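You operate a simulated robot arm through the tools that you are given. There is no shell and no other tool. Be economical: measure what you need, move in short steps, check, and stop when the job is done.

You run a simulated robot arm. Do the job below in one go: nothing can be reset, and whatever is moved stays where it is left.

Task
Scrub the limescale off the blue dish with brush and white paste.
Fine: lay the dish in the wooden block for it and leave it there; put the brush back. What is to be rubbed or washed off counts as gone when no trace of it is left.

Only the result counts: the job must be done as asked and must still hold three seconds after the hand-in. Knocking over, shifting, dropping, spilling or breaking anything else fails it.

Robot
A 6-joint arm with a two-finger parallel gripper, fixed in place. Base frame: the origin is at the foot of the arm, x ahead of it, y to its left, z up; the work surface is at about z = 860. Readings come in mm, rad, newtons and seconds.
With the tool pointing down near the work surface it reaches from about 260 to 680 mm from the base axis. Its first joint turns from -1.152 to 1.152 rad. Payload 2.9 kg.
The TCP is the grasp point between the finger pads, 30 mm short of the fingertips. In the tool frame z runs along the fingers and y along their closing line. Largest opening 110 mm; finger width 20, thickness 10; the body of the gripper, 48 by 112 mm, starts 55 mm behind the TCP.
Orientation is that of the tool frame in the base frame, as a unit quaternion [x, y, z, w]. With the fingers straight down and closing along the base's y, the tool's x points along the base's -x, its y along +y and its z along -z.

Tools
- The arm moves only by the tool play_rows. Its arguments are lists of equal length, an entry for each row: "delta_pos": the shift along the tool's x, y, z in units of 25 mm (1.0 is 25 mm), a list of three; "angular": the turn, a rotation vector about the tool's x, y, z in units of 6 degrees (1.0 is 6 degrees), a list of three; "jaw": the finger opening in mm, from 0 to 110. In form: {"delta_pos": [[tx, ty, tz], ...], "angular": [[ax, ay, az], ...], "jaw": [jaw, ...]}. A call has 1 to 10 rows; each row shifts and turns the commanded pose from where the row before left it, along the tool's axes as they then stand. A call with a number of a shift or a turn outside -1 to 1 is refused whole. Each row takes 0.2 s and may step no farther than 50 mm and 0.15 rad from the row before; otherwise, or with a gripper value out of range, the whole call is refused. A pose out of reach is approached as far as the arm can. The call stops where the force on the tool passes 40 N (or 10 N more than at its start, if that is more) or the arm is blocked; 0.2 s more then pass. Each finger travels about 108 mm/s and halts on what it meets, pressing with about 38 N; the grip force reading is that of the motor and also rises with nothing between the fingers. The clock runs only during rows and for 0.2 s after the last one: add rows that do not move to give the fingers time. The reply holds the time, the measured pose of the TCP, the force on the tool along the base axes, the opening and the grip force, in the units named above and with some noise, with the torque about the TCP (base axes, N m) and any sound that the robot's microphone picked up, and new pictures: "views" is both (left out), scene, wrist or none.
- Cameras (640 x 400 px; columns grow to the right, rows downward): "scene" is fixed at [72.1, 427.5, 1396]; the picture's right is [-0.82, -0.57, 0.00], its down [-0.26, 0.37, -0.89] and it looks along [0.51, -0.73, -0.46] (base axes); focal length 367 px, centre (320, 200). "wrist" rides on the gripper at [72, 17, -103] in the tool frame; the picture's right is [-0.23, 0.97, 0.00], its down [-0.76, -0.18, -0.62] and it looks along [-0.61, -0.14, 0.78] (tool axes); focal length 222 px, centre (320, 200). There is no depth. A picture from a camera that has moved, and an enlarged one, comes with that camera's place and axes in the base frame and with its lens.
- zoom(camera, box): a new picture of the part [left, top, right, bottom] of that camera's present view, enlarged. No time passes.
- sign_off(): hands the job in; it is judged then, once.

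Go step by step. Nothing tells you positions but the pictures and the camera data: compare them with the known pose of the tool, close in by small moves and look again before you grip or let go. The budget is 120 turns and 200 pictures, counting those below and the enlarged ones. Unless the task says otherwise, let go and move clear before handing in, and close with one line.

The tools are called after "Call:" as a command line: name --argument value ..., lists and objects as JSON in quotes. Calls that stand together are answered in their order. play_rows: Moves the arm, as the interface text tells. Its arguments: {"type":"object","properties":{"delta_pos":{"type":"array","items":{"type":"array","items":{"type":"number"}}},"angular":{"type":"array","items":{"type":"array","items":{"type":"number"}}},"jaw":{"type":"array","items":{"type":"number"}},"views":{"type":"string","enum":["both","scene","wrist","none"]}},"required":["delta_pos","angular","jaw"]} The other tools are called the same way: zoom (camera, box) takes an enlarged picture of a part of a camera's view; sign_off () hands the job in.

At the start:

```text
time_s: 0.0
tcp_pos: [461.5, -127.9, 1166.6]
ee_rot: [0.0, 1.0, 0.0, -0.001]
ft_force: [-0.5, 0.4, 1.1]
wrist_torque: [-0.02, -0.04, -0.02]
finger_gap: 109.9
grip_force: 0.0
```

scene: 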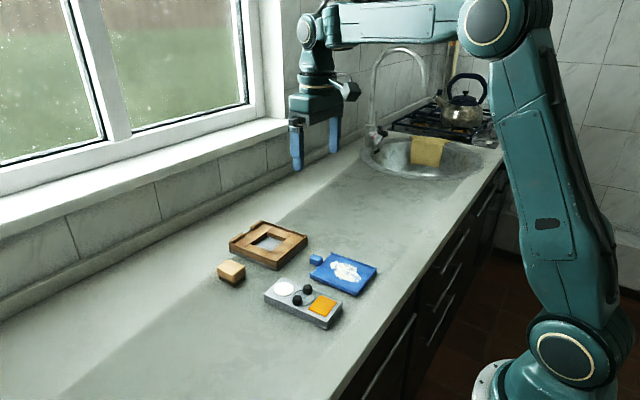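
wrist: 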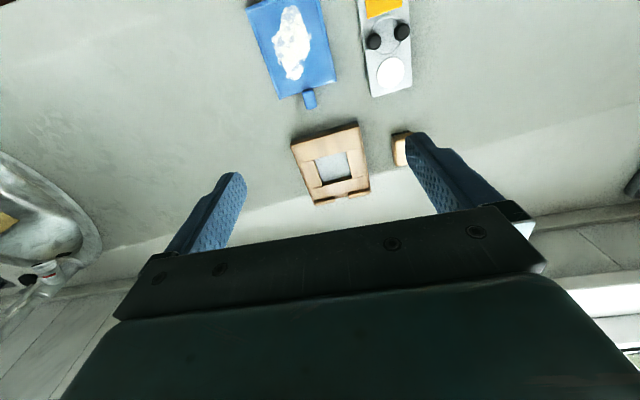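

I see a blue dish with white limescale, a wooden frame, a small wooden block (perhaps the brush) and a grey tray with paste, sponge and knobs. I'll zoom in to identify them.

Call:
zoom --camera "scene" --box '[200, 205, 400, 335]'

Call:
zoom --camera "wrist" --box '[230, 0, 470, 220]'

```text
3.08 times, centred on (300, 270) of scene
camera zoom: at [72.1, 427.5, 1396.0], right [-0.82, -0.57, 0.0], down [-0.26, 0.37, -0.89], along [0.51, -0.73, -0.46], focal length 1128 px, centre (382, -15)
```

zoom: 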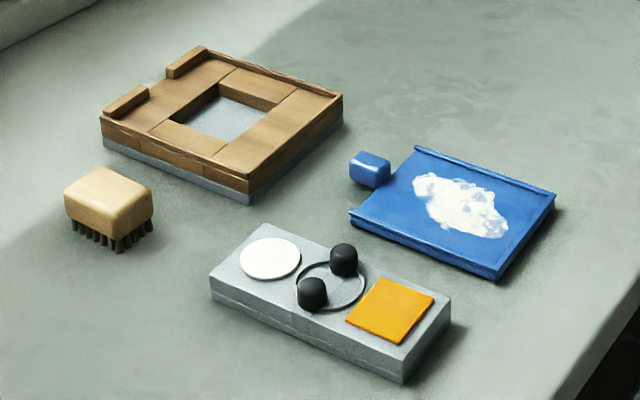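

```text
1.82 times, centred on (350, 110) of wrist
camera zoom: at [389.1, -109.8, 1270.0], right [0.23, 0.97, 0.0], down [0.76, -0.18, 0.62], along [0.61, -0.14, -0.78], focal length 404 px, centre (266, 364)
```

zoom: 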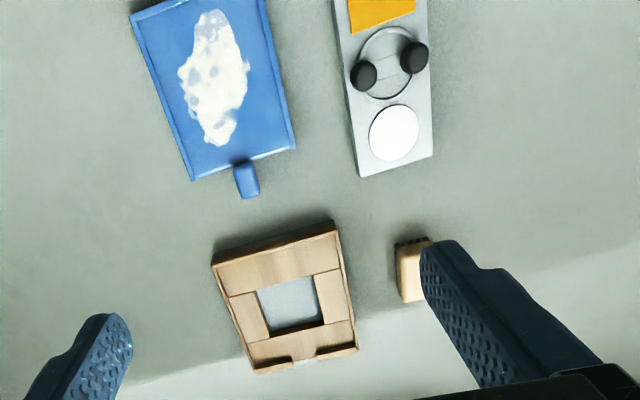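

The brush (wood on bristles) is near (603, 8), the wooden block near (620, -136), the dish near (414, -150) with its tab toward +x, and the paste tray beside it. I'll move closer for a better measuring view.

Call:
play_rows --delta_pos '[[-0.5, 0.6, 0.6], [-0.5, 0.6, 0.6], [-0.5, 0.6, 0.6], [-0.5, 0.6, 0.6]]' --angular '[[0, 0, 0], [0, 0, 0], [0, 0, 0], [0, 0, 0]]' --jaw '[110, 110, 110, 110]' --views "wrist"

Call:
zoom --camera "scene" --box '[205, 210, 315, 290]'

Call:
zoom --camera "scene" --box '[260, 245, 390, 335]'

```text
time_s: 1.0
tcp_pos: [512.8, -66.8, 1106.9]
ee_rot: [0.0, 1.0, 0.0, 0.0]
ft_force: [0.9, -0.1, -0.6]
wrist_torque: [-0.02, 0.0, 0.02]
finger_gap: 109.8
grip_force: 0.0
camera wrist: at [439.9, -49.4, 1209.8], right [0.23, 0.97, 0.0], down [0.76, -0.18, 0.62], along [0.61, -0.14, -0.78], focal length 222 px, centre (320, 200)
```

wrist: 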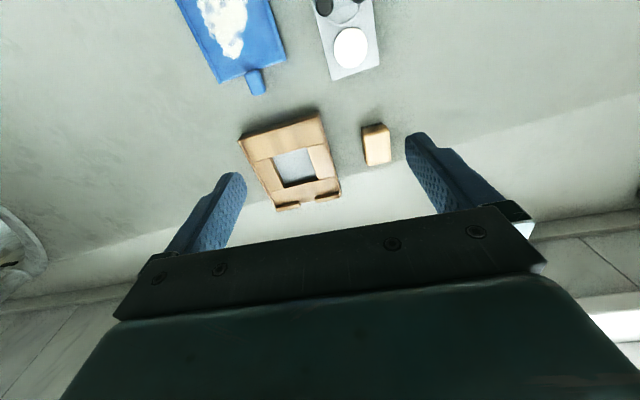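

```text
5.00 times, centred on (260, 250) of scene
camera zoom: at [72.1, 427.5, 1396.0], right [-0.82, -0.57, 0.0], down [-0.26, 0.37, -0.89], along [0.51, -0.73, -0.46], focal length 1833 px, centre (620, -50)
```

zoom: 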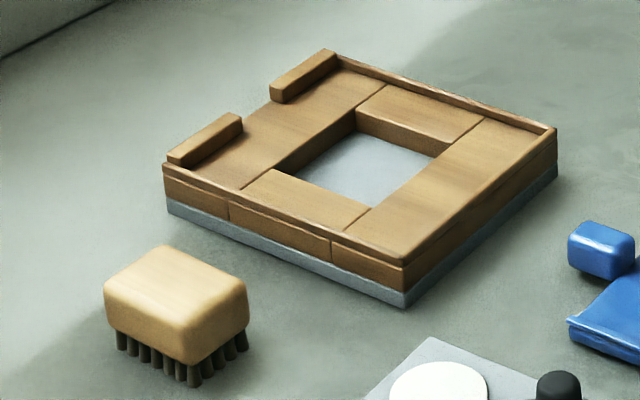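

```text
4.44 times, centred on (325, 290) of scene
camera zoom: at [72.1, 427.5, 1396.0], right [-0.82, -0.57, 0.0], down [-0.26, 0.37, -0.89], along [0.51, -0.73, -0.46], focal length 1630 px, centre (298, -200)
```

zoom: 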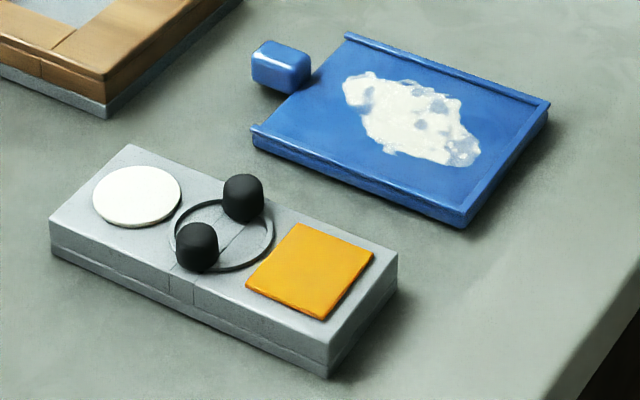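

The block's top rim is around z 886, centred about (618, -132) and turned about 4°. The dish is about 119x95 mm. I'll take a close look at the block's recess from the wrist camera.

Call:
play_rows --delta_pos '[[-0.14, -0.31, 0.93], [-0.14, -0.31, 0.93], [-0.14, -0.31, 0.93], [-0.14, -0.31, 0.93], [-0.14, -0.31, 0.93]]' --angular '[[0, 0, 0], [0, 0, 0], [0, 0, 0], [0, 0, 0], [0, 0, 0]]' --jaw '[110, 110, 110, 110, 110]' --views "wrist"

Call:
zoom --camera "wrist" --box '[200, 50, 440, 200]'

```text
time_s: 2.2
tcp_pos: [530.7, -107.6, 989.5]
ee_rot: [0.0, 1.0, 0.0, 0.0]
ft_force: [-0.5, 0.3, 0.0]
wrist_torque: [-0.01, -0.02, 0.0]
finger_gap: 110.1
grip_force: 0.0
camera wrist: at [457.3, -89.4, 1093.5], right [0.23, 0.97, 0.0], down [0.76, -0.18, 0.62], along [0.61, -0.14, -0.78], focal length 222 px, centre (320, 200)
```

wrist: 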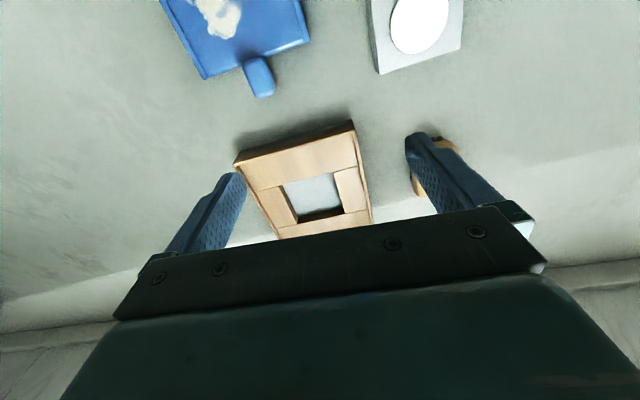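

```text
2.67 times, centred on (320, 125) of wrist
camera zoom: at [457.3, -89.4, 1093.5], right [0.23, 0.97, 0.0], down [0.76, -0.18, 0.62], along [0.61, -0.14, -0.78], focal length 592 px, centre (320, 400)
```

zoom: 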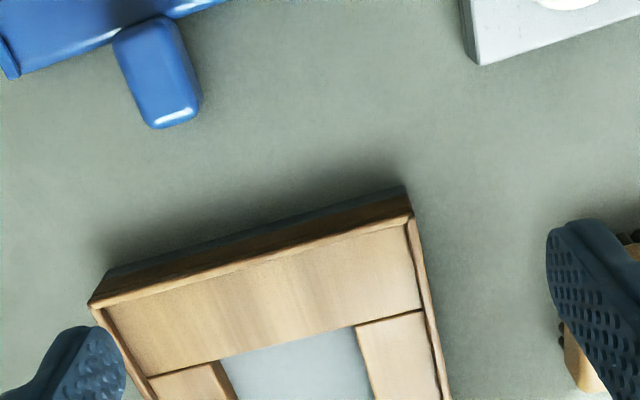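

The block has thin rims on three sides, with stops and a notch on the far side. I'll shift +x to see the stops and the notch.

Call:
play_rows --delta_pos '[[-0.9, 0, -0.4], [-0.9, 0, -0.4], [-0.9, 0, -0.4], [-0.9, 0, -0.2]]' --angular '[[0, 0, 0], [0, 0, 0], [0, 0, 0], [0, 0, 0]]' --jaw '[110, 110, 110, 110]' --views "wrist"

Call:
zoom --camera "wrist" --box '[200, 0, 456, 160]'

```text
time_s: 3.2
tcp_pos: [620.5, -107.3, 1025.4]
ee_rot: [0.001, 1.0, 0.0, 0.0]
ft_force: [0.3, -0.8, -0.7]
wrist_torque: [-0.04, 0.0, 0.02]
finger_gap: 110.2
grip_force: 0.1
camera wrist: at [547.7, -89.6, 1129.8], right [0.23, 0.97, 0.0], down [0.76, -0.18, 0.62], along [0.61, -0.14, -0.78], focal length 222 px, centre (320, 200)
```

wrist: 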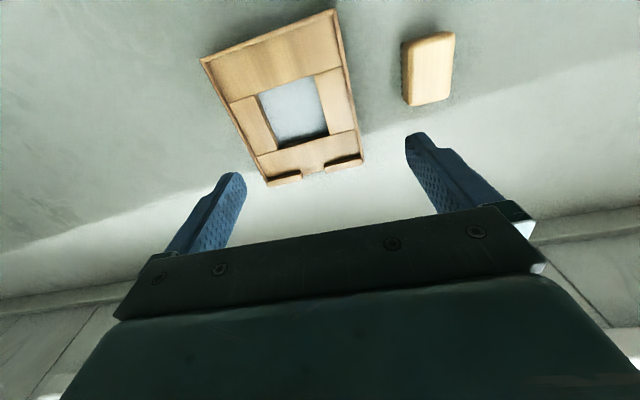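

```text
2.50 times, centred on (328, 80) of wrist
camera zoom: at [547.7, -89.6, 1129.8], right [0.23, 0.97, 0.0], down [0.76, -0.18, 0.62], along [0.61, -0.14, -0.78], focal length 555 px, centre (300, 500)
```

zoom: 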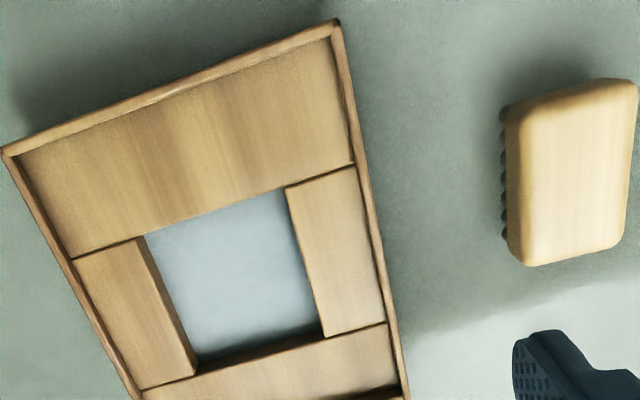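

Call:
zoom --camera "wrist" --box '[240, 110, 400, 210]'

```text
4.00 times, centred on (320, 160) of wrist
camera zoom: at [547.7, -89.6, 1129.8], right [0.23, 0.97, 0.0], down [0.76, -0.18, 0.62], along [0.61, -0.14, -0.78], focal length 888 px, centre (320, 360)
```

zoom: 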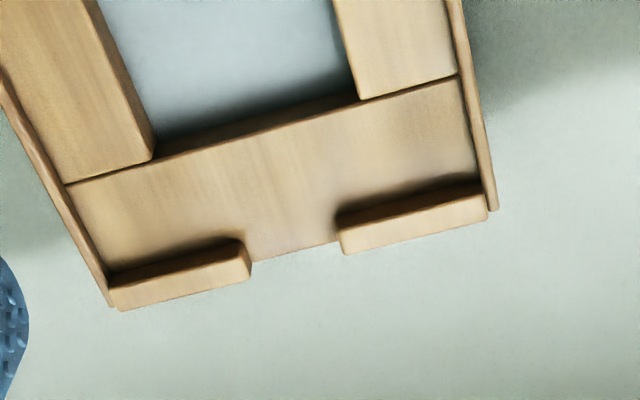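

Block centre is about (619, -134), the notch centre about (692, -130), and the recess is about 122x130. The tab end is out of reach once in the block, so I'll grip the dish across its 95 mm sides. First, a view over the dish.

Call:
play_rows --delta_pos '[[0.93, -0.1, 0], [0.93, -0.1, 0], [0.93, -0.1, 0], [0.93, -0.1, 0], [0.93, -0.1, 0], [0.93, -0.1, 0], [0.93, -0.1, 0], [0.93, -0.1, 0], [0.93, -0.1, 0]]' --angular '[[0, 0, 0], [0, 0, 0], [0, 0, 0], [0, 0, 0], [0, 0, 0], [0, 0, 0], [0, 0, 0], [0, 0, 0], [0, 0, 0]]' --jaw '[110, 110, 110, 110, 110, 110, 110, 110, 110]' --views "wrist"

Call:
zoom --camera "wrist" --box '[160, 0, 480, 200]'

```text
time_s: 5.2
tcp_pos: [410.8, -128.9, 1024.5]
ee_rot: [0.0, 1.0, 0.0, 0.0]
ft_force: [-0.7, -0.5, 0.1]
wrist_torque: [-0.05, 0.01, 0.0]
finger_gap: 110.1
grip_force: 0.0
camera wrist: at [337.4, -111.3, 1129.0], right [0.23, 0.97, 0.0], down [0.76, -0.18, 0.62], along [0.61, -0.14, -0.78], focal length 222 px, centre (320, 200)
```

wrist: 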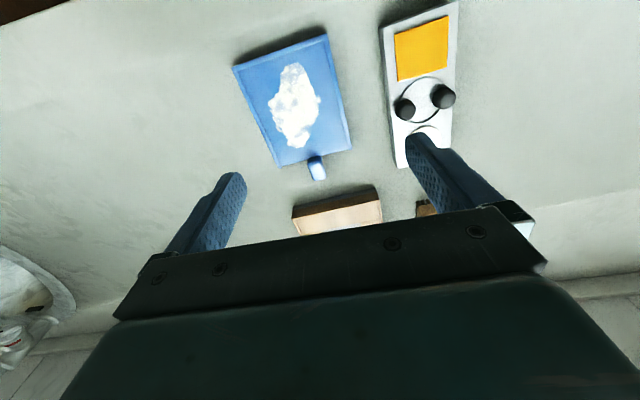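

```text
2.00 times, centred on (320, 100) of wrist
camera zoom: at [337.4, -111.3, 1129.0], right [0.23, 0.97, 0.0], down [0.76, -0.18, 0.62], along [0.61, -0.14, -0.78], focal length 444 px, centre (320, 400)
```

zoom: 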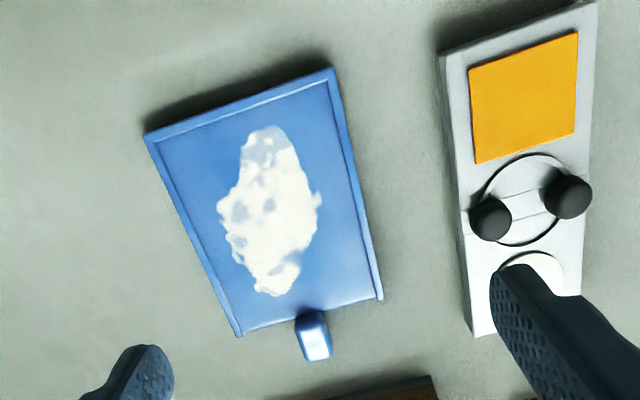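

Dish centre is about (410, -151.5), about 97 mm wide, turned about 3°. I'll line up above it with a 3° yaw, stop short and check.

Call:
play_rows --delta_pos '[[-0.1, -0.45, 0.8], [-0.1, -0.45, 0.8], [0, 0, 0.8], [0, 0, 0.8], [0, 0, 0.8], [0, 0, 0]]' --angular '[[0, 0, 0], [0, 0, 0], [0, 0, 0], [0, 0, 0], [0, 0, 0], [0, 0, -0.5]]' --jaw '[110, 110, 110, 110, 110, 110]'

Call:
zoom --camera "scene" --box '[280, 220, 400, 310]'

Call:
zoom --camera "wrist" --box '[160, 0, 480, 200]'

```text
time_s: 6.6
tcp_pos: [415.3, -151.7, 927.0]
ee_rot: [-0.026, 1.0, 0.0, -0.001]
ft_force: [0.5, 0.4, -0.3]
wrist_torque: [-0.01, -0.02, 0.01]
finger_gap: 110.0
grip_force: 0.0
camera wrist: at [341.6, -137.6, 1029.6], right [0.18, 0.98, 0.0], down [0.77, -0.14, 0.62], along [0.61, -0.11, -0.78], focal length 222 px, centre (320, 200)
```

scene: 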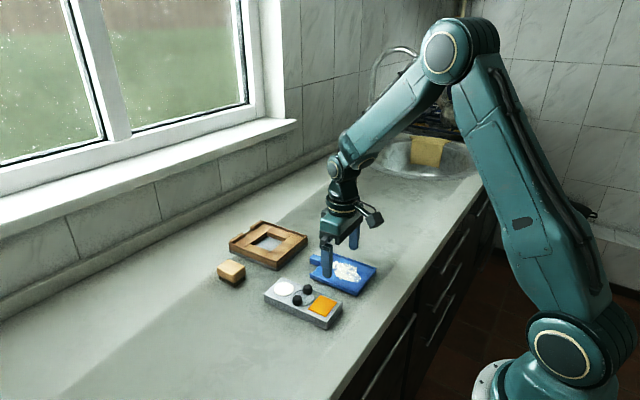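
wrist: 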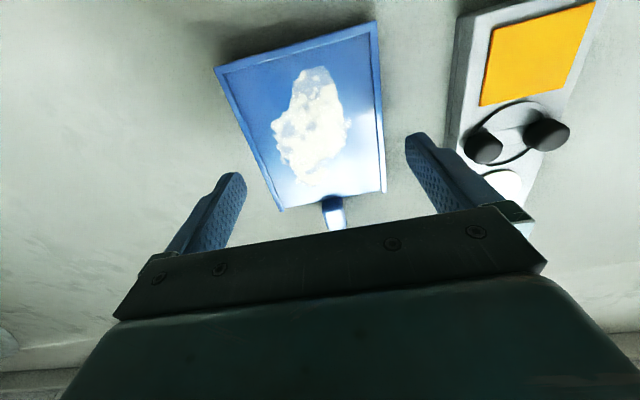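

```text
4.44 times, centred on (340, 265) of scene
camera zoom: at [72.1, 427.5, 1396.0], right [-0.82, -0.57, 0.0], down [-0.26, 0.37, -0.89], along [0.51, -0.73, -0.46], focal length 1630 px, centre (231, -89)
```

zoom: 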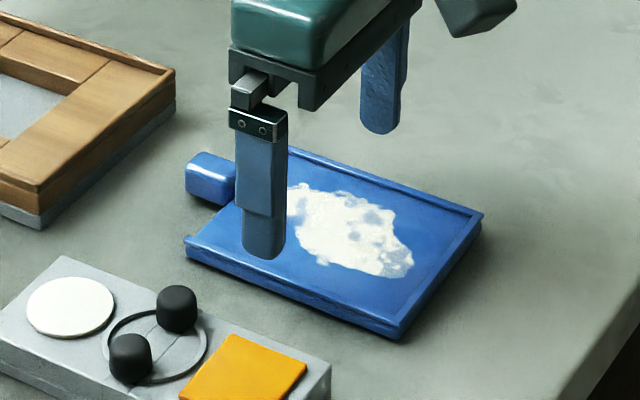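

```text
2.00 times, centred on (320, 100) of wrist
camera zoom: at [341.6, -137.6, 1029.6], right [0.18, 0.98, 0.0], down [0.77, -0.14, 0.62], along [0.61, -0.11, -0.78], focal length 444 px, centre (320, 400)
```

zoom: 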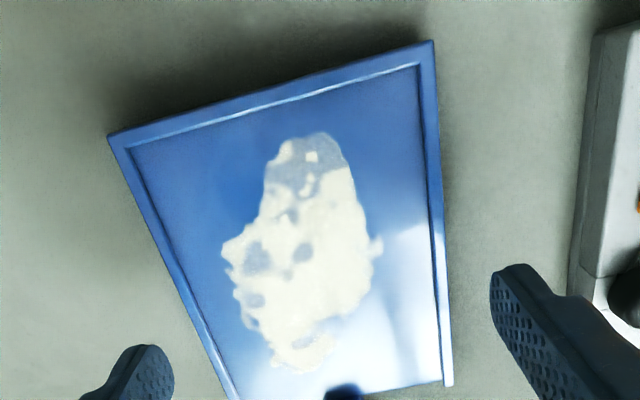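

The fingers straddle the dish with about 6 mm to spare each side. I'll lower so the tips sit beside the dish edge, then close gently.

Call:
play_rows --delta_pos '[[0, -0.03, 0.7], [0, 0, 0.67], [0, 0, 0]]' --angular '[[0, 0, 0], [0, 0, 0], [0, 0, 0]]' --jaw '[110, 110, 110]' --views "none"

Call:
zoom --camera "scene" --box '[280, 220, 400, 310]'

```text
time_s: 7.4
tcp_pos: [415.6, -153.0, 891.6]
ee_rot: [-0.026, 1.0, 0.0, 0.0]
ft_force: [0.2, 0.7, -0.1]
wrist_torque: [0.0, 0.02, 0.0]
finger_gap: 109.9
grip_force: 0.0
```

```text
4.44 times, centred on (340, 265) of scene
camera zoom: at [72.1, 427.5, 1396.0], right [-0.82, -0.57, 0.0], down [-0.26, 0.37, -0.89], along [0.51, -0.73, -0.46], focal length 1630 px, centre (231, -89)
```

zoom: 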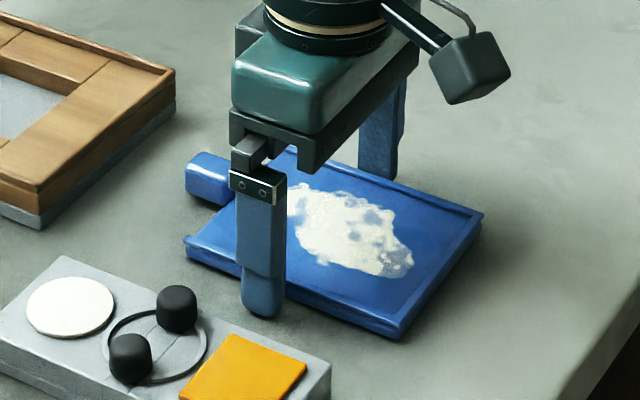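

Both fingers are clear of the dish sides, tips just above the counter. Now I'll close.

Call:
play_rows --delta_pos '[[0, 0, 0], [0, 0, 0], [0, 0, 0]]' --angular '[[0, 0, 0], [0, 0, 0], [0, 0, 0]]' --jaw '[98, 92, 90]' --views "scene"

```text
time_s: 8.2
tcp_pos: [415.9, -153.2, 890.9]
ee_rot: [-0.027, 1.0, 0.0, 0.0]
ft_force: [0.7, -1.3, 0.5]
wrist_torque: [-0.09, -0.09, 0.0]
finger_gap: 99.4
grip_force: 38.4
```

scene: 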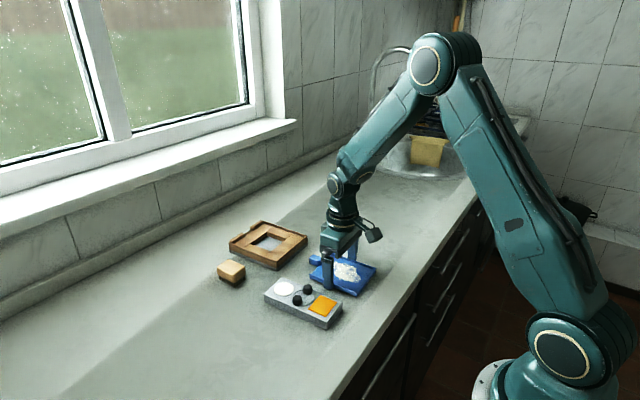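

The dish is held at 99.4 mm. I'll lift it 70 mm and check that it hangs level.

Call:
play_rows --delta_pos '[[0, 0, -0.4], [0, 0, -0.8], [0, 0, -0.8], [0, 0, -0.8]]' --angular '[[0, 0, 0], [0, 0, 0], [0, 0, 0], [0, 0, 0]]' --jaw '[90, 90, 90, 90]'

Call:
zoom --camera "scene" --box '[270, 200, 390, 290]'

```text
time_s: 9.2
tcp_pos: [414.4, -151.2, 960.1]
ee_rot: [-0.026, 1.0, 0.0, -0.001]
ft_force: [0.3, 0.4, -2.7]
wrist_torque: [0.0, -0.03, -0.02]
finger_gap: 99.5
grip_force: 37.7
camera wrist: at [340.8, -137.3, 1064.5], right [0.18, 0.98, 0.0], down [0.77, -0.14, 0.62], along [0.61, -0.11, -0.78], focal length 222 px, centre (320, 200)
```

scene: 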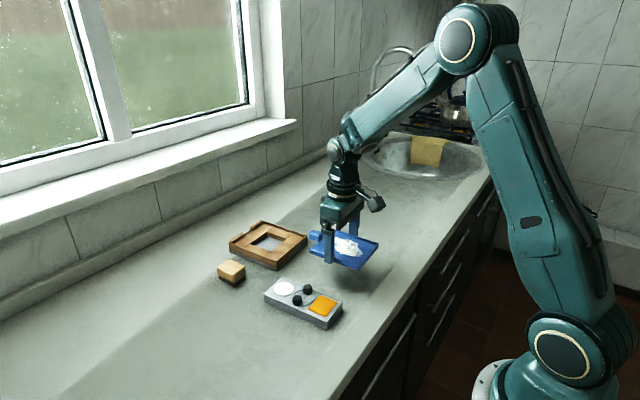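
wrist: 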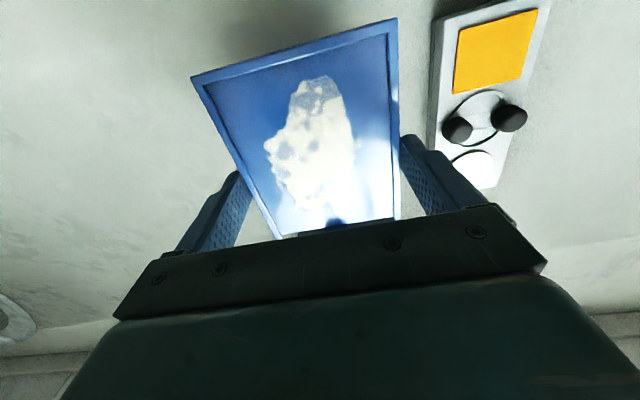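

```text
4.44 times, centred on (330, 245) of scene
camera zoom: at [72.1, 427.4, 1396.0], right [-0.82, -0.57, 0.0], down [-0.26, 0.37, -0.89], along [0.51, -0.73, -0.46], focal length 1630 px, centre (276, 0)
```

zoom: 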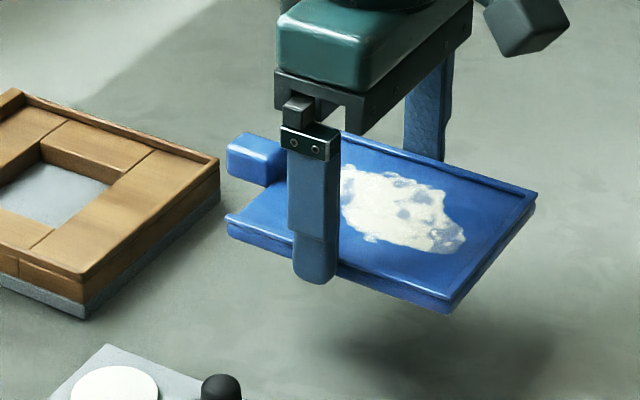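

The dish hangs level. Next I'll carry it over the block and check before lowering.

Call:
play_rows --delta_pos '[[-0.92, 0.03, 0], [-0.92, 0.03, 0], [-0.92, 0.03, 0], [-0.92, 0.03, 0], [-0.92, 0.03, 0], [-0.92, 0.03, 0], [-0.92, 0.03, 0], [-0.92, 0.03, 0], [-0.92, 0.03, 0]]' --angular '[[0, 0, 0], [0, 0, 0], [0, 0, 0], [0, 0, 0], [0, 0, 0], [0, 0, 0], [0, 0, 0], [0, 0, 0], [0, 0, -0.1]]' --jaw '[90, 90, 90, 90, 90, 90, 90, 90, 90]'

Call:
zoom --camera "scene" --box '[205, 190, 325, 280]'

Call:
zoom --camera "wrist" --box '[160, 0, 480, 200]'

```text
time_s: 11.2
tcp_pos: [622.2, -135.2, 961.3]
ee_rot: [-0.031, 1.0, -0.001, 0.001]
ft_force: [-0.2, -0.1, -2.9]
wrist_torque: [-0.02, -0.01, -0.01]
finger_gap: 99.3
grip_force: 37.9
camera wrist: at [548.4, -120.9, 1065.1], right [0.17, 0.99, 0.0], down [0.77, -0.13, 0.62], along [0.61, -0.1, -0.78], focal length 222 px, centre (320, 200)
```

scene: 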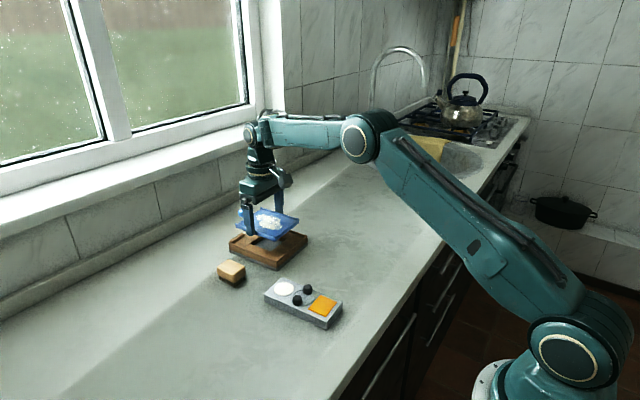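
wrist: 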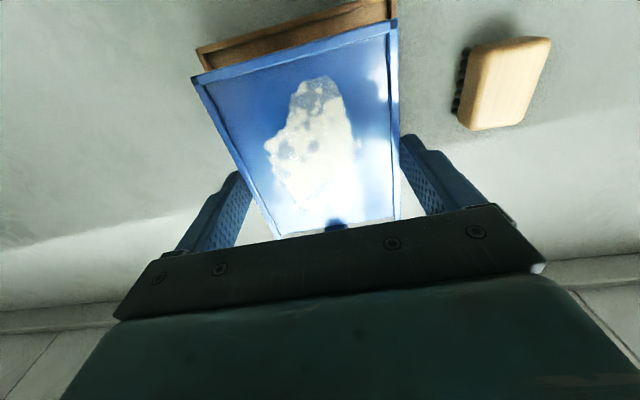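

```text
4.44 times, centred on (265, 235) of scene
camera zoom: at [72.1, 427.4, 1396.0], right [-0.82, -0.57, 0.0], down [-0.26, 0.37, -0.89], along [0.51, -0.73, -0.46], focal length 1630 px, centre (564, 44)
```

zoom: 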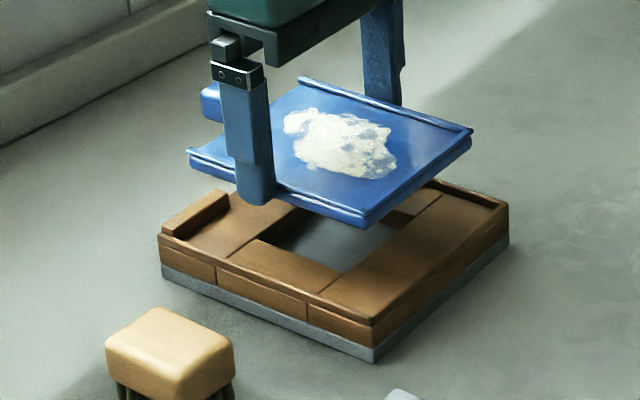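

```text
2.00 times, centred on (320, 100) of wrist
camera zoom: at [548.4, -120.9, 1065.1], right [0.17, 0.99, 0.0], down [0.77, -0.13, 0.62], along [0.61, -0.1, -0.78], focal length 444 px, centre (320, 400)
```

zoom: 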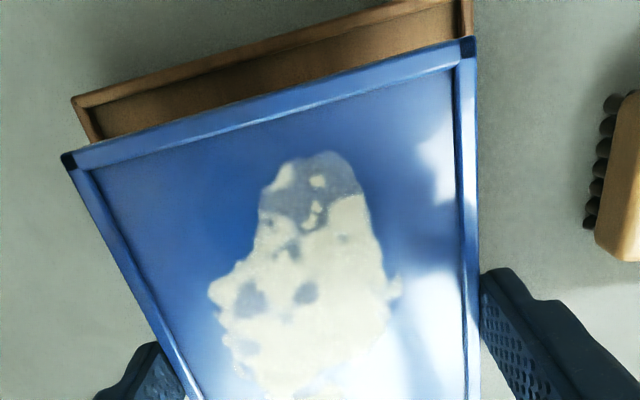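

The dish is over the recess with about 4–5 mm margins front and back. I'll lower it to just above the rim and look.

Call:
play_rows --delta_pos '[[0.05, -0.03, 0.8], [0, 0, 0.6], [0, 0, 0.2], [0, 0, 0]]' --angular '[[0, 0, 0], [0, 0, 0], [0, 0, 0], [0, 0, 0]]' --jaw '[90, 90, 90, 90]' --views "wrist"

Call:
zoom --camera "scene" --box '[225, 200, 325, 275]'

Call:
zoom --camera "wrist" --box '[160, 0, 480, 200]'

```text
time_s: 12.2
tcp_pos: [620.6, -135.5, 921.0]
ee_rot: [-0.032, 0.999, 0.0, 0.0]
ft_force: [0.3, 0.0, -1.9]
wrist_torque: [0.0, 0.0, -0.02]
finger_gap: 99.6
grip_force: 38.4
camera wrist: at [547.3, -121.5, 1025.0], right [0.17, 0.99, 0.0], down [0.77, -0.13, 0.62], along [0.61, -0.1, -0.78], focal length 222 px, centre (320, 200)
```

wrist: 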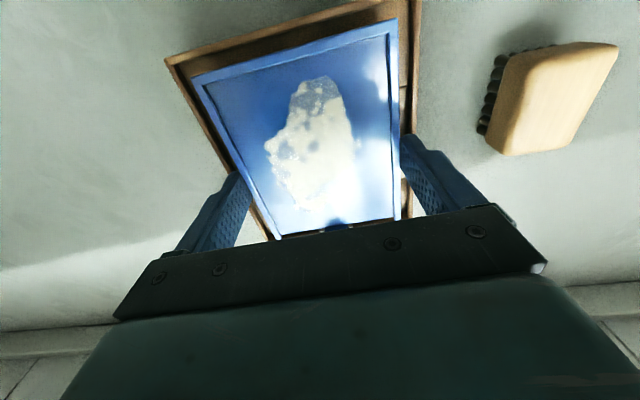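

```text
5.33 times, centred on (275, 238) of scene
camera zoom: at [72.1, 427.4, 1396.0], right [-0.82, -0.57, 0.0], down [-0.26, 0.37, -0.89], along [0.51, -0.73, -0.46], focal length 1955 px, centre (560, 0)
```

zoom: 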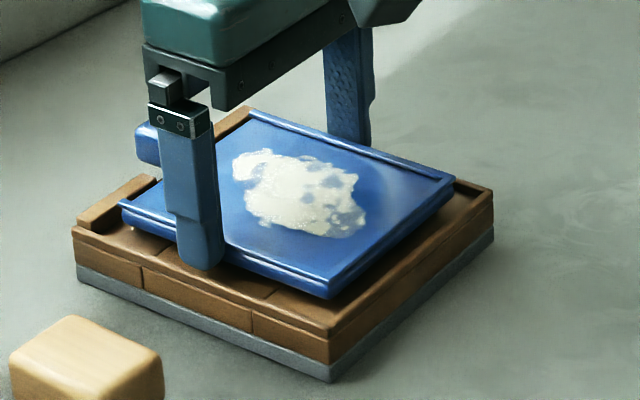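

```text
2.00 times, centred on (320, 100) of wrist
camera zoom: at [547.3, -121.5, 1025.0], right [0.17, 0.99, 0.0], down [0.77, -0.13, 0.62], along [0.61, -0.1, -0.78], focal length 444 px, centre (320, 400)
```

zoom: 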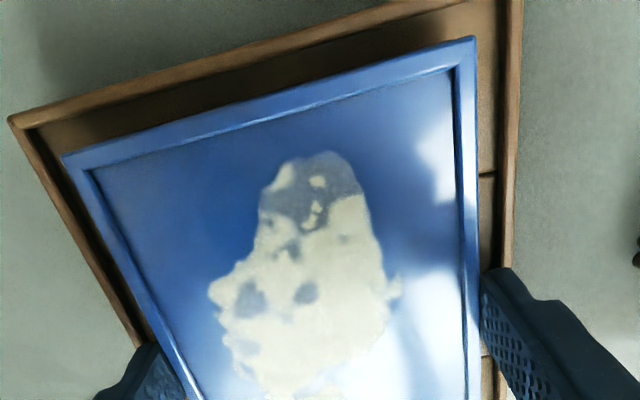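

Call:
play_rows --delta_pos '[[0, 0, 0.08], [0, 0, 0.08], [0, 0, 0]]' --angular '[[0, 0, 0], [0, 0, 0], [0, 0, 0]]' --jaw '[90, 90, 90]' --views "none"

Call:
zoom --camera "scene" --box '[225, 200, 325, 275]'

```text
time_s: 13.0
tcp_pos: [621.8, -133.6, 920.6]
ee_rot: [-0.032, 0.999, 0.001, 0.0]
ft_force: [-10.0, 3.1, 20.1]
wrist_torque: [1.43, 0.41, 0.64]
finger_gap: 99.4
grip_force: 38.1
```

```text
5.33 times, centred on (275, 238) of scene
camera zoom: at [71.4, 427.6, 1396.0], right [-0.82, -0.57, 0.0], down [-0.26, 0.37, -0.89], along [0.51, -0.73, -0.46], focal length 1955 px, centre (560, 0)
```

zoom: 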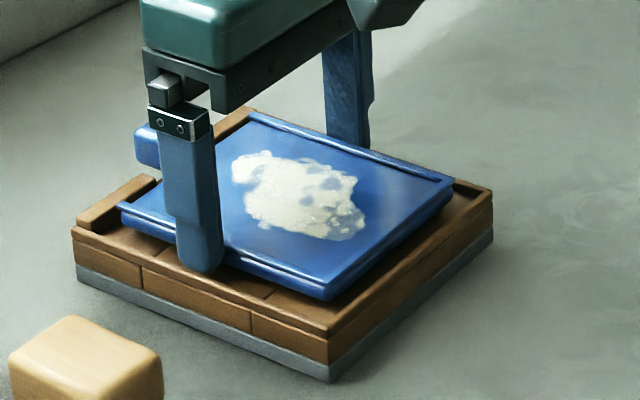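

A finger touched the +y rim (rim top about 889). I'll back off to just above it and release there, letting the dish settle the last few millimetres.

Call:
play_rows --delta_pos '[[0, 0, -0.13], [0, -0.04, 0], [0, 0, 0]]' --angular '[[0, 0, 0], [0, 0, 0], [0, 0, 0]]' --jaw '[90, 90, 90]' --views "none"

Call:
zoom --camera "scene" --box '[225, 210, 285, 255]'

Call:
zoom --camera "wrist" --box '[160, 0, 480, 200]'

```text
time_s: 13.8
tcp_pos: [620.1, -135.7, 917.7]
ee_rot: [-0.03, 1.0, 0.0, -0.002]
ft_force: [1.5, 1.7, -0.8]
wrist_torque: [-0.03, 0.0, 0.05]
finger_gap: 99.3
grip_force: 38.0
```

```text
8.89 times, centred on (255, 232) of scene
camera zoom: at [72.2, 427.5, 1396.0], right [-0.82, -0.57, 0.0], down [-0.26, 0.37, -0.89], along [0.51, -0.73, -0.46], focal length 3259 px, centre (898, -89)
```

zoom: 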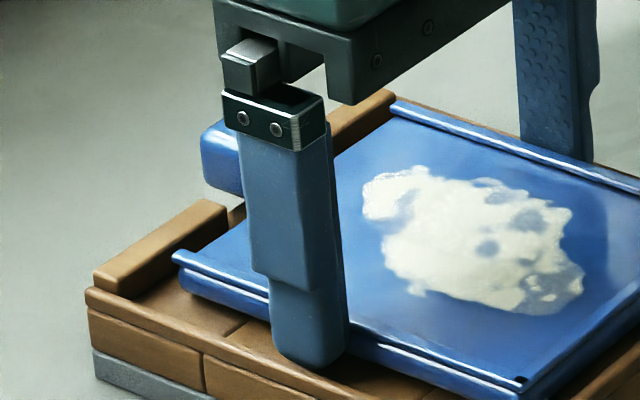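

```text
2.00 times, centred on (320, 100) of wrist
camera zoom: at [546.6, -124.0, 1021.7], right [0.17, 0.99, 0.0], down [0.77, -0.13, 0.62], along [0.61, -0.1, -0.78], focal length 444 px, centre (320, 400)
```

zoom: 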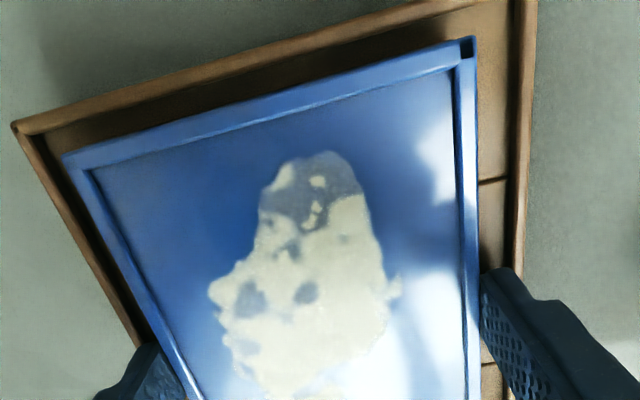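

Call:
play_rows --delta_pos '[[0, -0.04, 0.06], [0, 0, 0]]' --angular '[[0, 0, 0], [0, 0, 0]]' --jaw '[90, 90]' --views "none"

```text
time_s: 14.4
tcp_pos: [620.9, -137.1, 917.8]
ee_rot: [-0.032, 1.0, -0.001, 0.0]
ft_force: [-2.1, 1.6, -4.4]
wrist_torque: [0.1, 0.04, -0.08]
finger_gap: 99.5
grip_force: 38.2
```

Call:
play_rows --delta_pos '[[0, 0, 0.06], [0, 0, 0]]' --angular '[[0, 0, 0], [0, 0, 0]]' --jaw '[90, 90]' --views "none"

```text
time_s: 15.0
tcp_pos: [621.6, -136.8, 917.3]
ee_rot: [-0.032, 0.999, -0.001, 0.0]
ft_force: [-0.1, 0.1, -1.6]
wrist_torque: [-0.04, 0.06, 0.0]
finger_gap: 99.6
grip_force: 38.5
```

Call:
play_rows --delta_pos '[[0, 0, 0.06], [0, 0, 0]]' --angular '[[0, 0, 0], [0, 0, 0]]' --jaw '[90, 90]' --views "none"

Call:
zoom --camera "scene" --box '[225, 210, 285, 255]'

```text
time_s: 15.6
tcp_pos: [621.5, -136.3, 915.6]
ee_rot: [-0.031, 1.0, 0.001, 0.001]
ft_force: [0.0, 0.9, -2.6]
wrist_torque: [0.04, -0.01, 0.02]
finger_gap: 99.6
grip_force: 38.0
```

```text
8.89 times, centred on (255, 232) of scene
camera zoom: at [72.1, 427.4, 1396.0], right [-0.82, -0.57, 0.0], down [-0.26, 0.37, -0.89], along [0.51, -0.73, -0.46], focal length 3259 px, centre (898, -89)
```

zoom: 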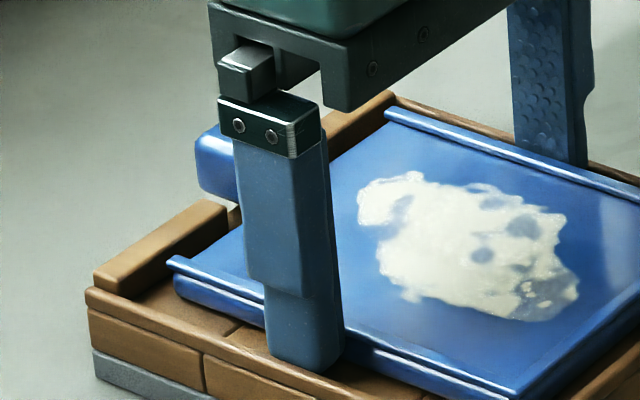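

Call:
play_rows --delta_pos '[[0, 0, 0.06], [0, 0, 0]]' --angular '[[0, 0, 0], [0, 0, 0]]' --jaw '[90, 90]' --views "none"

```text
time_s: 16.2
tcp_pos: [621.3, -138.1, 915.0]
ee_rot: [-0.032, 0.999, -0.001, 0.001]
ft_force: [0.2, 1.9, 3.5]
wrist_torque: [-0.07, 0.39, -0.16]
finger_gap: 99.6
grip_force: 37.9
```

Light contact at the dish's near end, so it is touching the recess floor. One more tiny step down, then open a little.

Call:
play_rows --delta_pos '[[0, 0, 0.04], [0, 0, 0], [0, 0, 0], [0, 0, 0]]' --angular '[[0, 0, 0], [0, 0, 0], [0, 0, 0], [0, 0, 0]]' --jaw '[90, 90, 101.5, 101.5]'

Call:
zoom --camera "scene" --box '[225, 200, 325, 275]'

```text
time_s: 17.2
tcp_pos: [620.0, -138.1, 914.1]
ee_rot: [-0.032, 0.999, 0.0, 0.0]
ft_force: [2.6, 2.2, 13.1]
wrist_torque: [0.68, 0.07, 0.11]
finger_gap: 100.4
grip_force: 0.0
camera wrist: at [547.4, -123.8, 1017.7], right [0.16, 0.99, 0.0], down [0.77, -0.13, 0.63], along [0.62, -0.1, -0.78], focal length 222 px, centre (320, 200)
```

scene: 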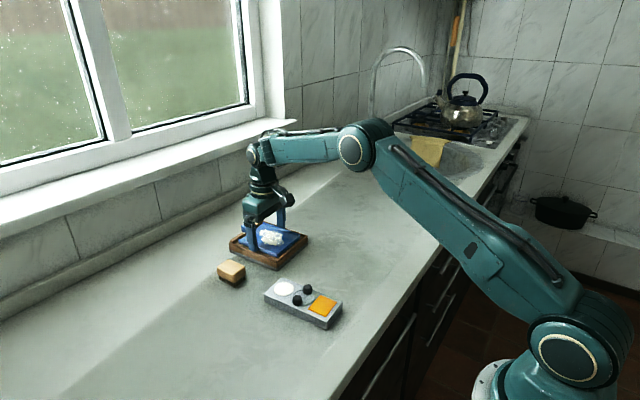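
wrist: 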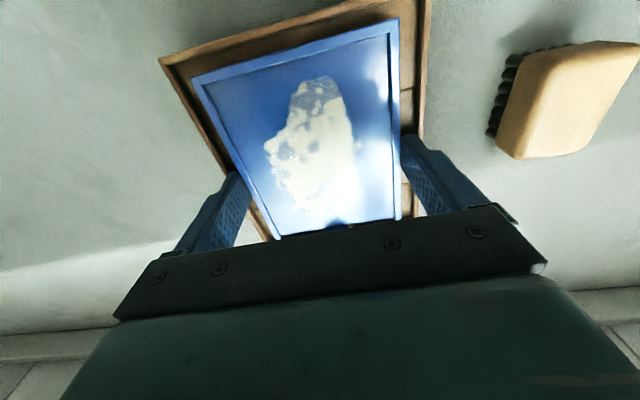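

```text
5.33 times, centred on (275, 238) of scene
camera zoom: at [71.9, 427.5, 1396.0], right [-0.82, -0.57, 0.0], down [-0.26, 0.37, -0.89], along [0.51, -0.73, -0.46], focal length 1955 px, centre (560, 0)
```

zoom: 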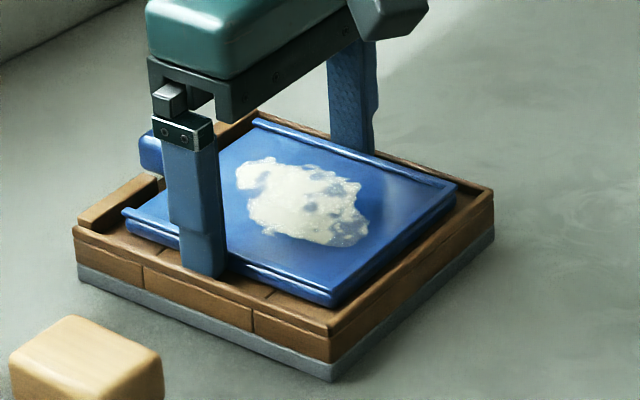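

The dish is down and released. I'll raise straight up, opening slightly as I clear the rim.

Call:
play_rows --delta_pos '[[0, 0, -0.08], [0, 0, -0.12], [0, 0, -0.2], [0, 0, -0.8], [0, 0, -1], [0, 0, -1]]' --angular '[[0, 0, 0], [0, 0, 0], [0, 0, 0], [0, 0, 0], [0, 0, 0], [0, 0, 0]]' --jaw '[101.5, 102, 105, 110, 110, 110]'

Call:
zoom --camera "scene" --box '[210, 210, 320, 290]'

Call:
zoom --camera "wrist" --box '[180, 0, 436, 160]'

```text
time_s: 18.6
tcp_pos: [619.9, -137.3, 993.0]
ee_rot: [-0.031, 1.0, 0.0, 0.0]
ft_force: [1.2, 0.3, 0.8]
wrist_torque: [0.01, 0.02, 0.02]
finger_gap: 109.9
grip_force: 0.1
camera wrist: at [546.2, -124.8, 1097.7], right [0.17, 0.99, 0.0], down [0.77, -0.13, 0.62], along [0.61, -0.1, -0.78], focal length 222 px, centre (320, 200)
```

scene: 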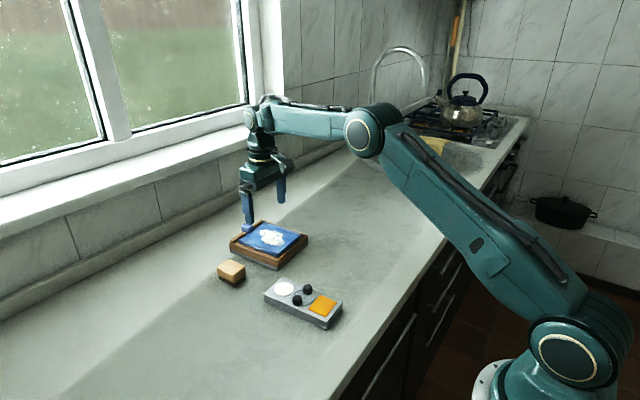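
wrist: 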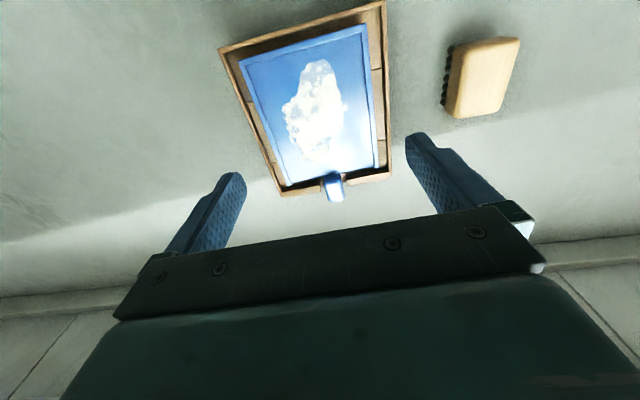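

```text
5.00 times, centred on (265, 250) of scene
camera zoom: at [72.1, 427.5, 1396.0], right [-0.82, -0.57, 0.0], down [-0.26, 0.37, -0.89], along [0.51, -0.73, -0.46], focal length 1833 px, centre (595, -50)
```

zoom: 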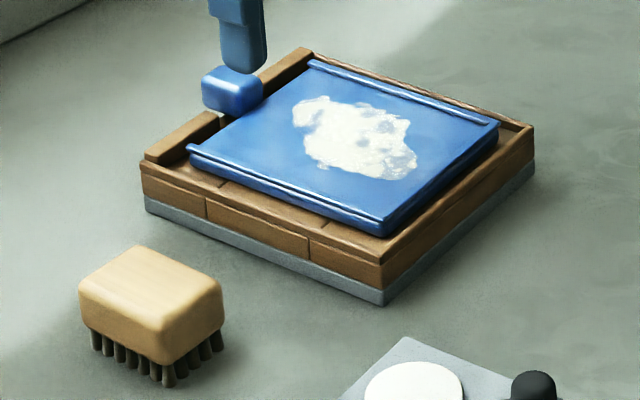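

```text
2.50 times, centred on (308, 80) of wrist
camera zoom: at [546.2, -124.8, 1097.7], right [0.17, 0.99, 0.0], down [0.77, -0.13, 0.62], along [0.61, -0.1, -0.78], focal length 555 px, centre (350, 500)
```

zoom: 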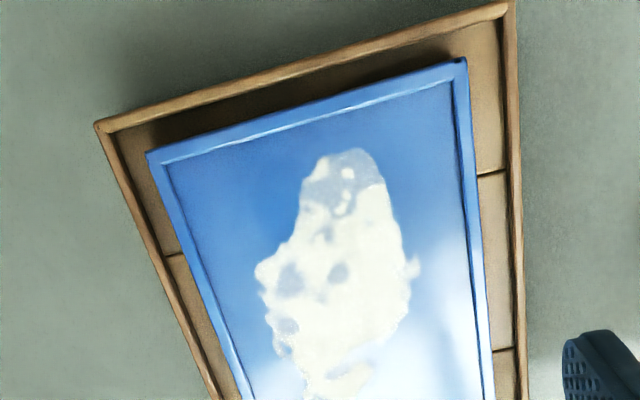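

The dish sits in the block with its tab in the notch. The brush body is about 54x35 mm, centred about (605, 4) with its top about 892. I'll go above it.

Call:
play_rows --delta_pos '[[0, 0, 0], [0.1, 0.95, 0], [0.1, 0.95, 0], [0.1, 0.95, 0], [0.1, 0.95, 0], [0.1, 0.95, 0], [0.1, 0.93, 0]]' --angular '[[0, 0, 0.58], [0, 0, 0], [0, 0, 0], [0, 0, 0], [0, 0, 0], [0, 0, 0], [0, 0, 0]]' --jaw '[110, 100, 80, 70, 70, 70, 70]'

Call:
zoom --camera "wrist" --box '[200, 0, 440, 150]'

```text
time_s: 20.2
tcp_pos: [603.8, 7.3, 992.7]
ee_rot: [-0.001, 1.0, 0.0, 0.001]
ft_force: [0.2, 0.8, -0.1]
wrist_torque: [-0.01, -0.01, 0.01]
finger_gap: 69.9
grip_force: 0.1
camera wrist: at [532.8, 24.0, 1096.4], right [0.23, 0.97, 0.0], down [0.76, -0.18, 0.62], along [0.61, -0.14, -0.78], focal length 222 px, centre (320, 200)
```

scene: 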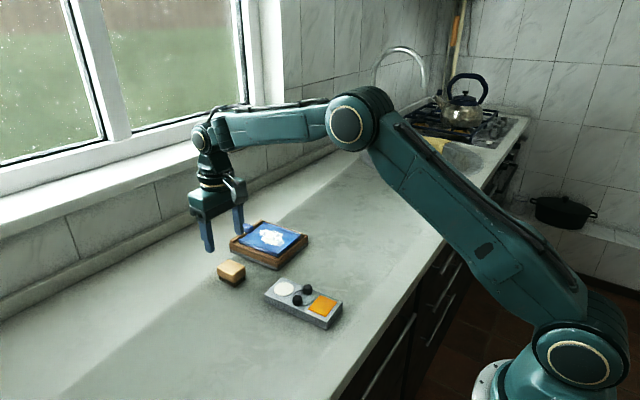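
wrist: 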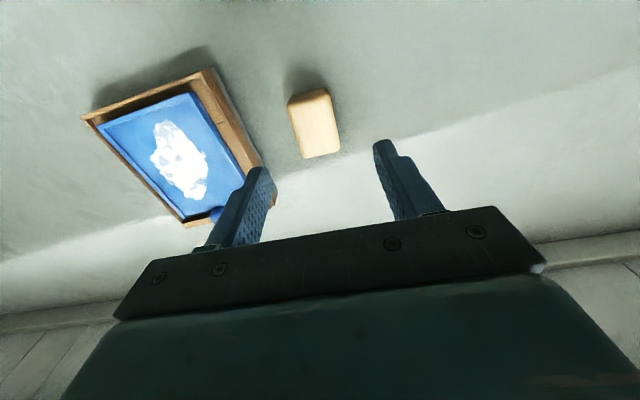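

```text
2.67 times, centred on (320, 75) of wrist
camera zoom: at [532.8, 24.0, 1096.4], right [0.23, 0.97, 0.0], down [0.76, -0.18, 0.62], along [0.61, -0.14, -0.78], focal length 592 px, centre (320, 533)
```

zoom: 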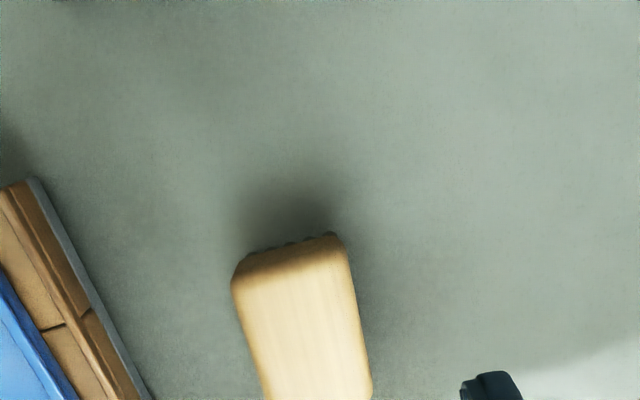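

The brush is centred about (606, 2.5), square to the tool. I'll lower around it and close.

Call:
play_rows --delta_pos '[[-0.08, -0.18, 0.8], [0, 0, 0.9], [0, 0, 0.9], [0, 0, 0.85], [0, 0, 0]]' --angular '[[0, 0, 0], [0, 0, 0], [0, 0, 0], [0, 0, 0], [0, 0, 0]]' --jaw '[70, 68, 68, 68, 68]' --views "wrist"

Call:
zoom --camera "scene" --box '[190, 220, 290, 295]'

```text
time_s: 21.4
tcp_pos: [606.5, 1.0, 906.1]
ee_rot: [-0.002, 1.0, 0.0, 0.0]
ft_force: [0.4, -1.0, 0.6]
wrist_torque: [0.03, 0.04, 0.01]
finger_gap: 67.7
grip_force: 0.1
camera wrist: at [535.0, 19.0, 1010.5], right [0.23, 0.97, 0.0], down [0.76, -0.18, 0.62], along [0.61, -0.14, -0.78], focal length 222 px, centre (320, 200)
```

wrist: 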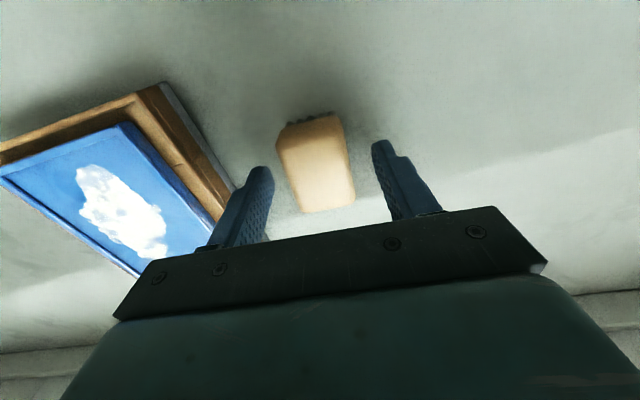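

```text
5.33 times, centred on (240, 258) of scene
camera zoom: at [72.1, 427.5, 1396.0], right [-0.82, -0.57, 0.0], down [-0.26, 0.37, -0.89], along [0.51, -0.73, -0.46], focal length 1955 px, centre (747, -107)
```

zoom: 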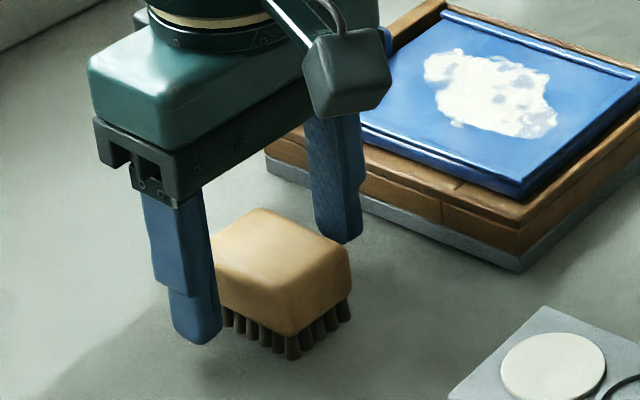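

Call:
play_rows --delta_pos '[[0, 0, 0], [0, 0, 0], [0, 0, 0], [0, 0, 0]]' --angular '[[0, 0, 0], [0, 0, 0], [0, 0, 0], [0, 0, 0]]' --jaw '[50, 40, 30, 30]' --views "none"

Call:
zoom --camera "scene" --box '[190, 220, 290, 295]'

```text
time_s: 22.4
tcp_pos: [607.0, 0.7, 907.0]
ee_rot: [0.0, 1.0, 0.0, 0.0]
ft_force: [0.1, 0.3, -0.1]
wrist_torque: [-0.02, 0.03, 0.02]
finger_gap: 39.1
grip_force: 37.6
```

```text
5.33 times, centred on (240, 258) of scene
camera zoom: at [72.1, 427.5, 1396.0], right [-0.82, -0.57, 0.0], down [-0.26, 0.37, -0.89], along [0.51, -0.73, -0.46], focal length 1955 px, centre (747, -107)
```

zoom: 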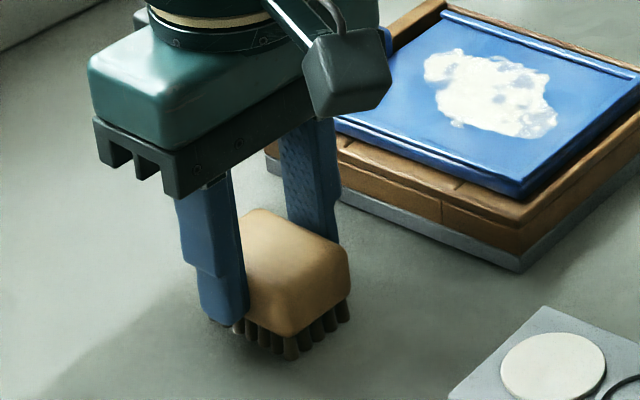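

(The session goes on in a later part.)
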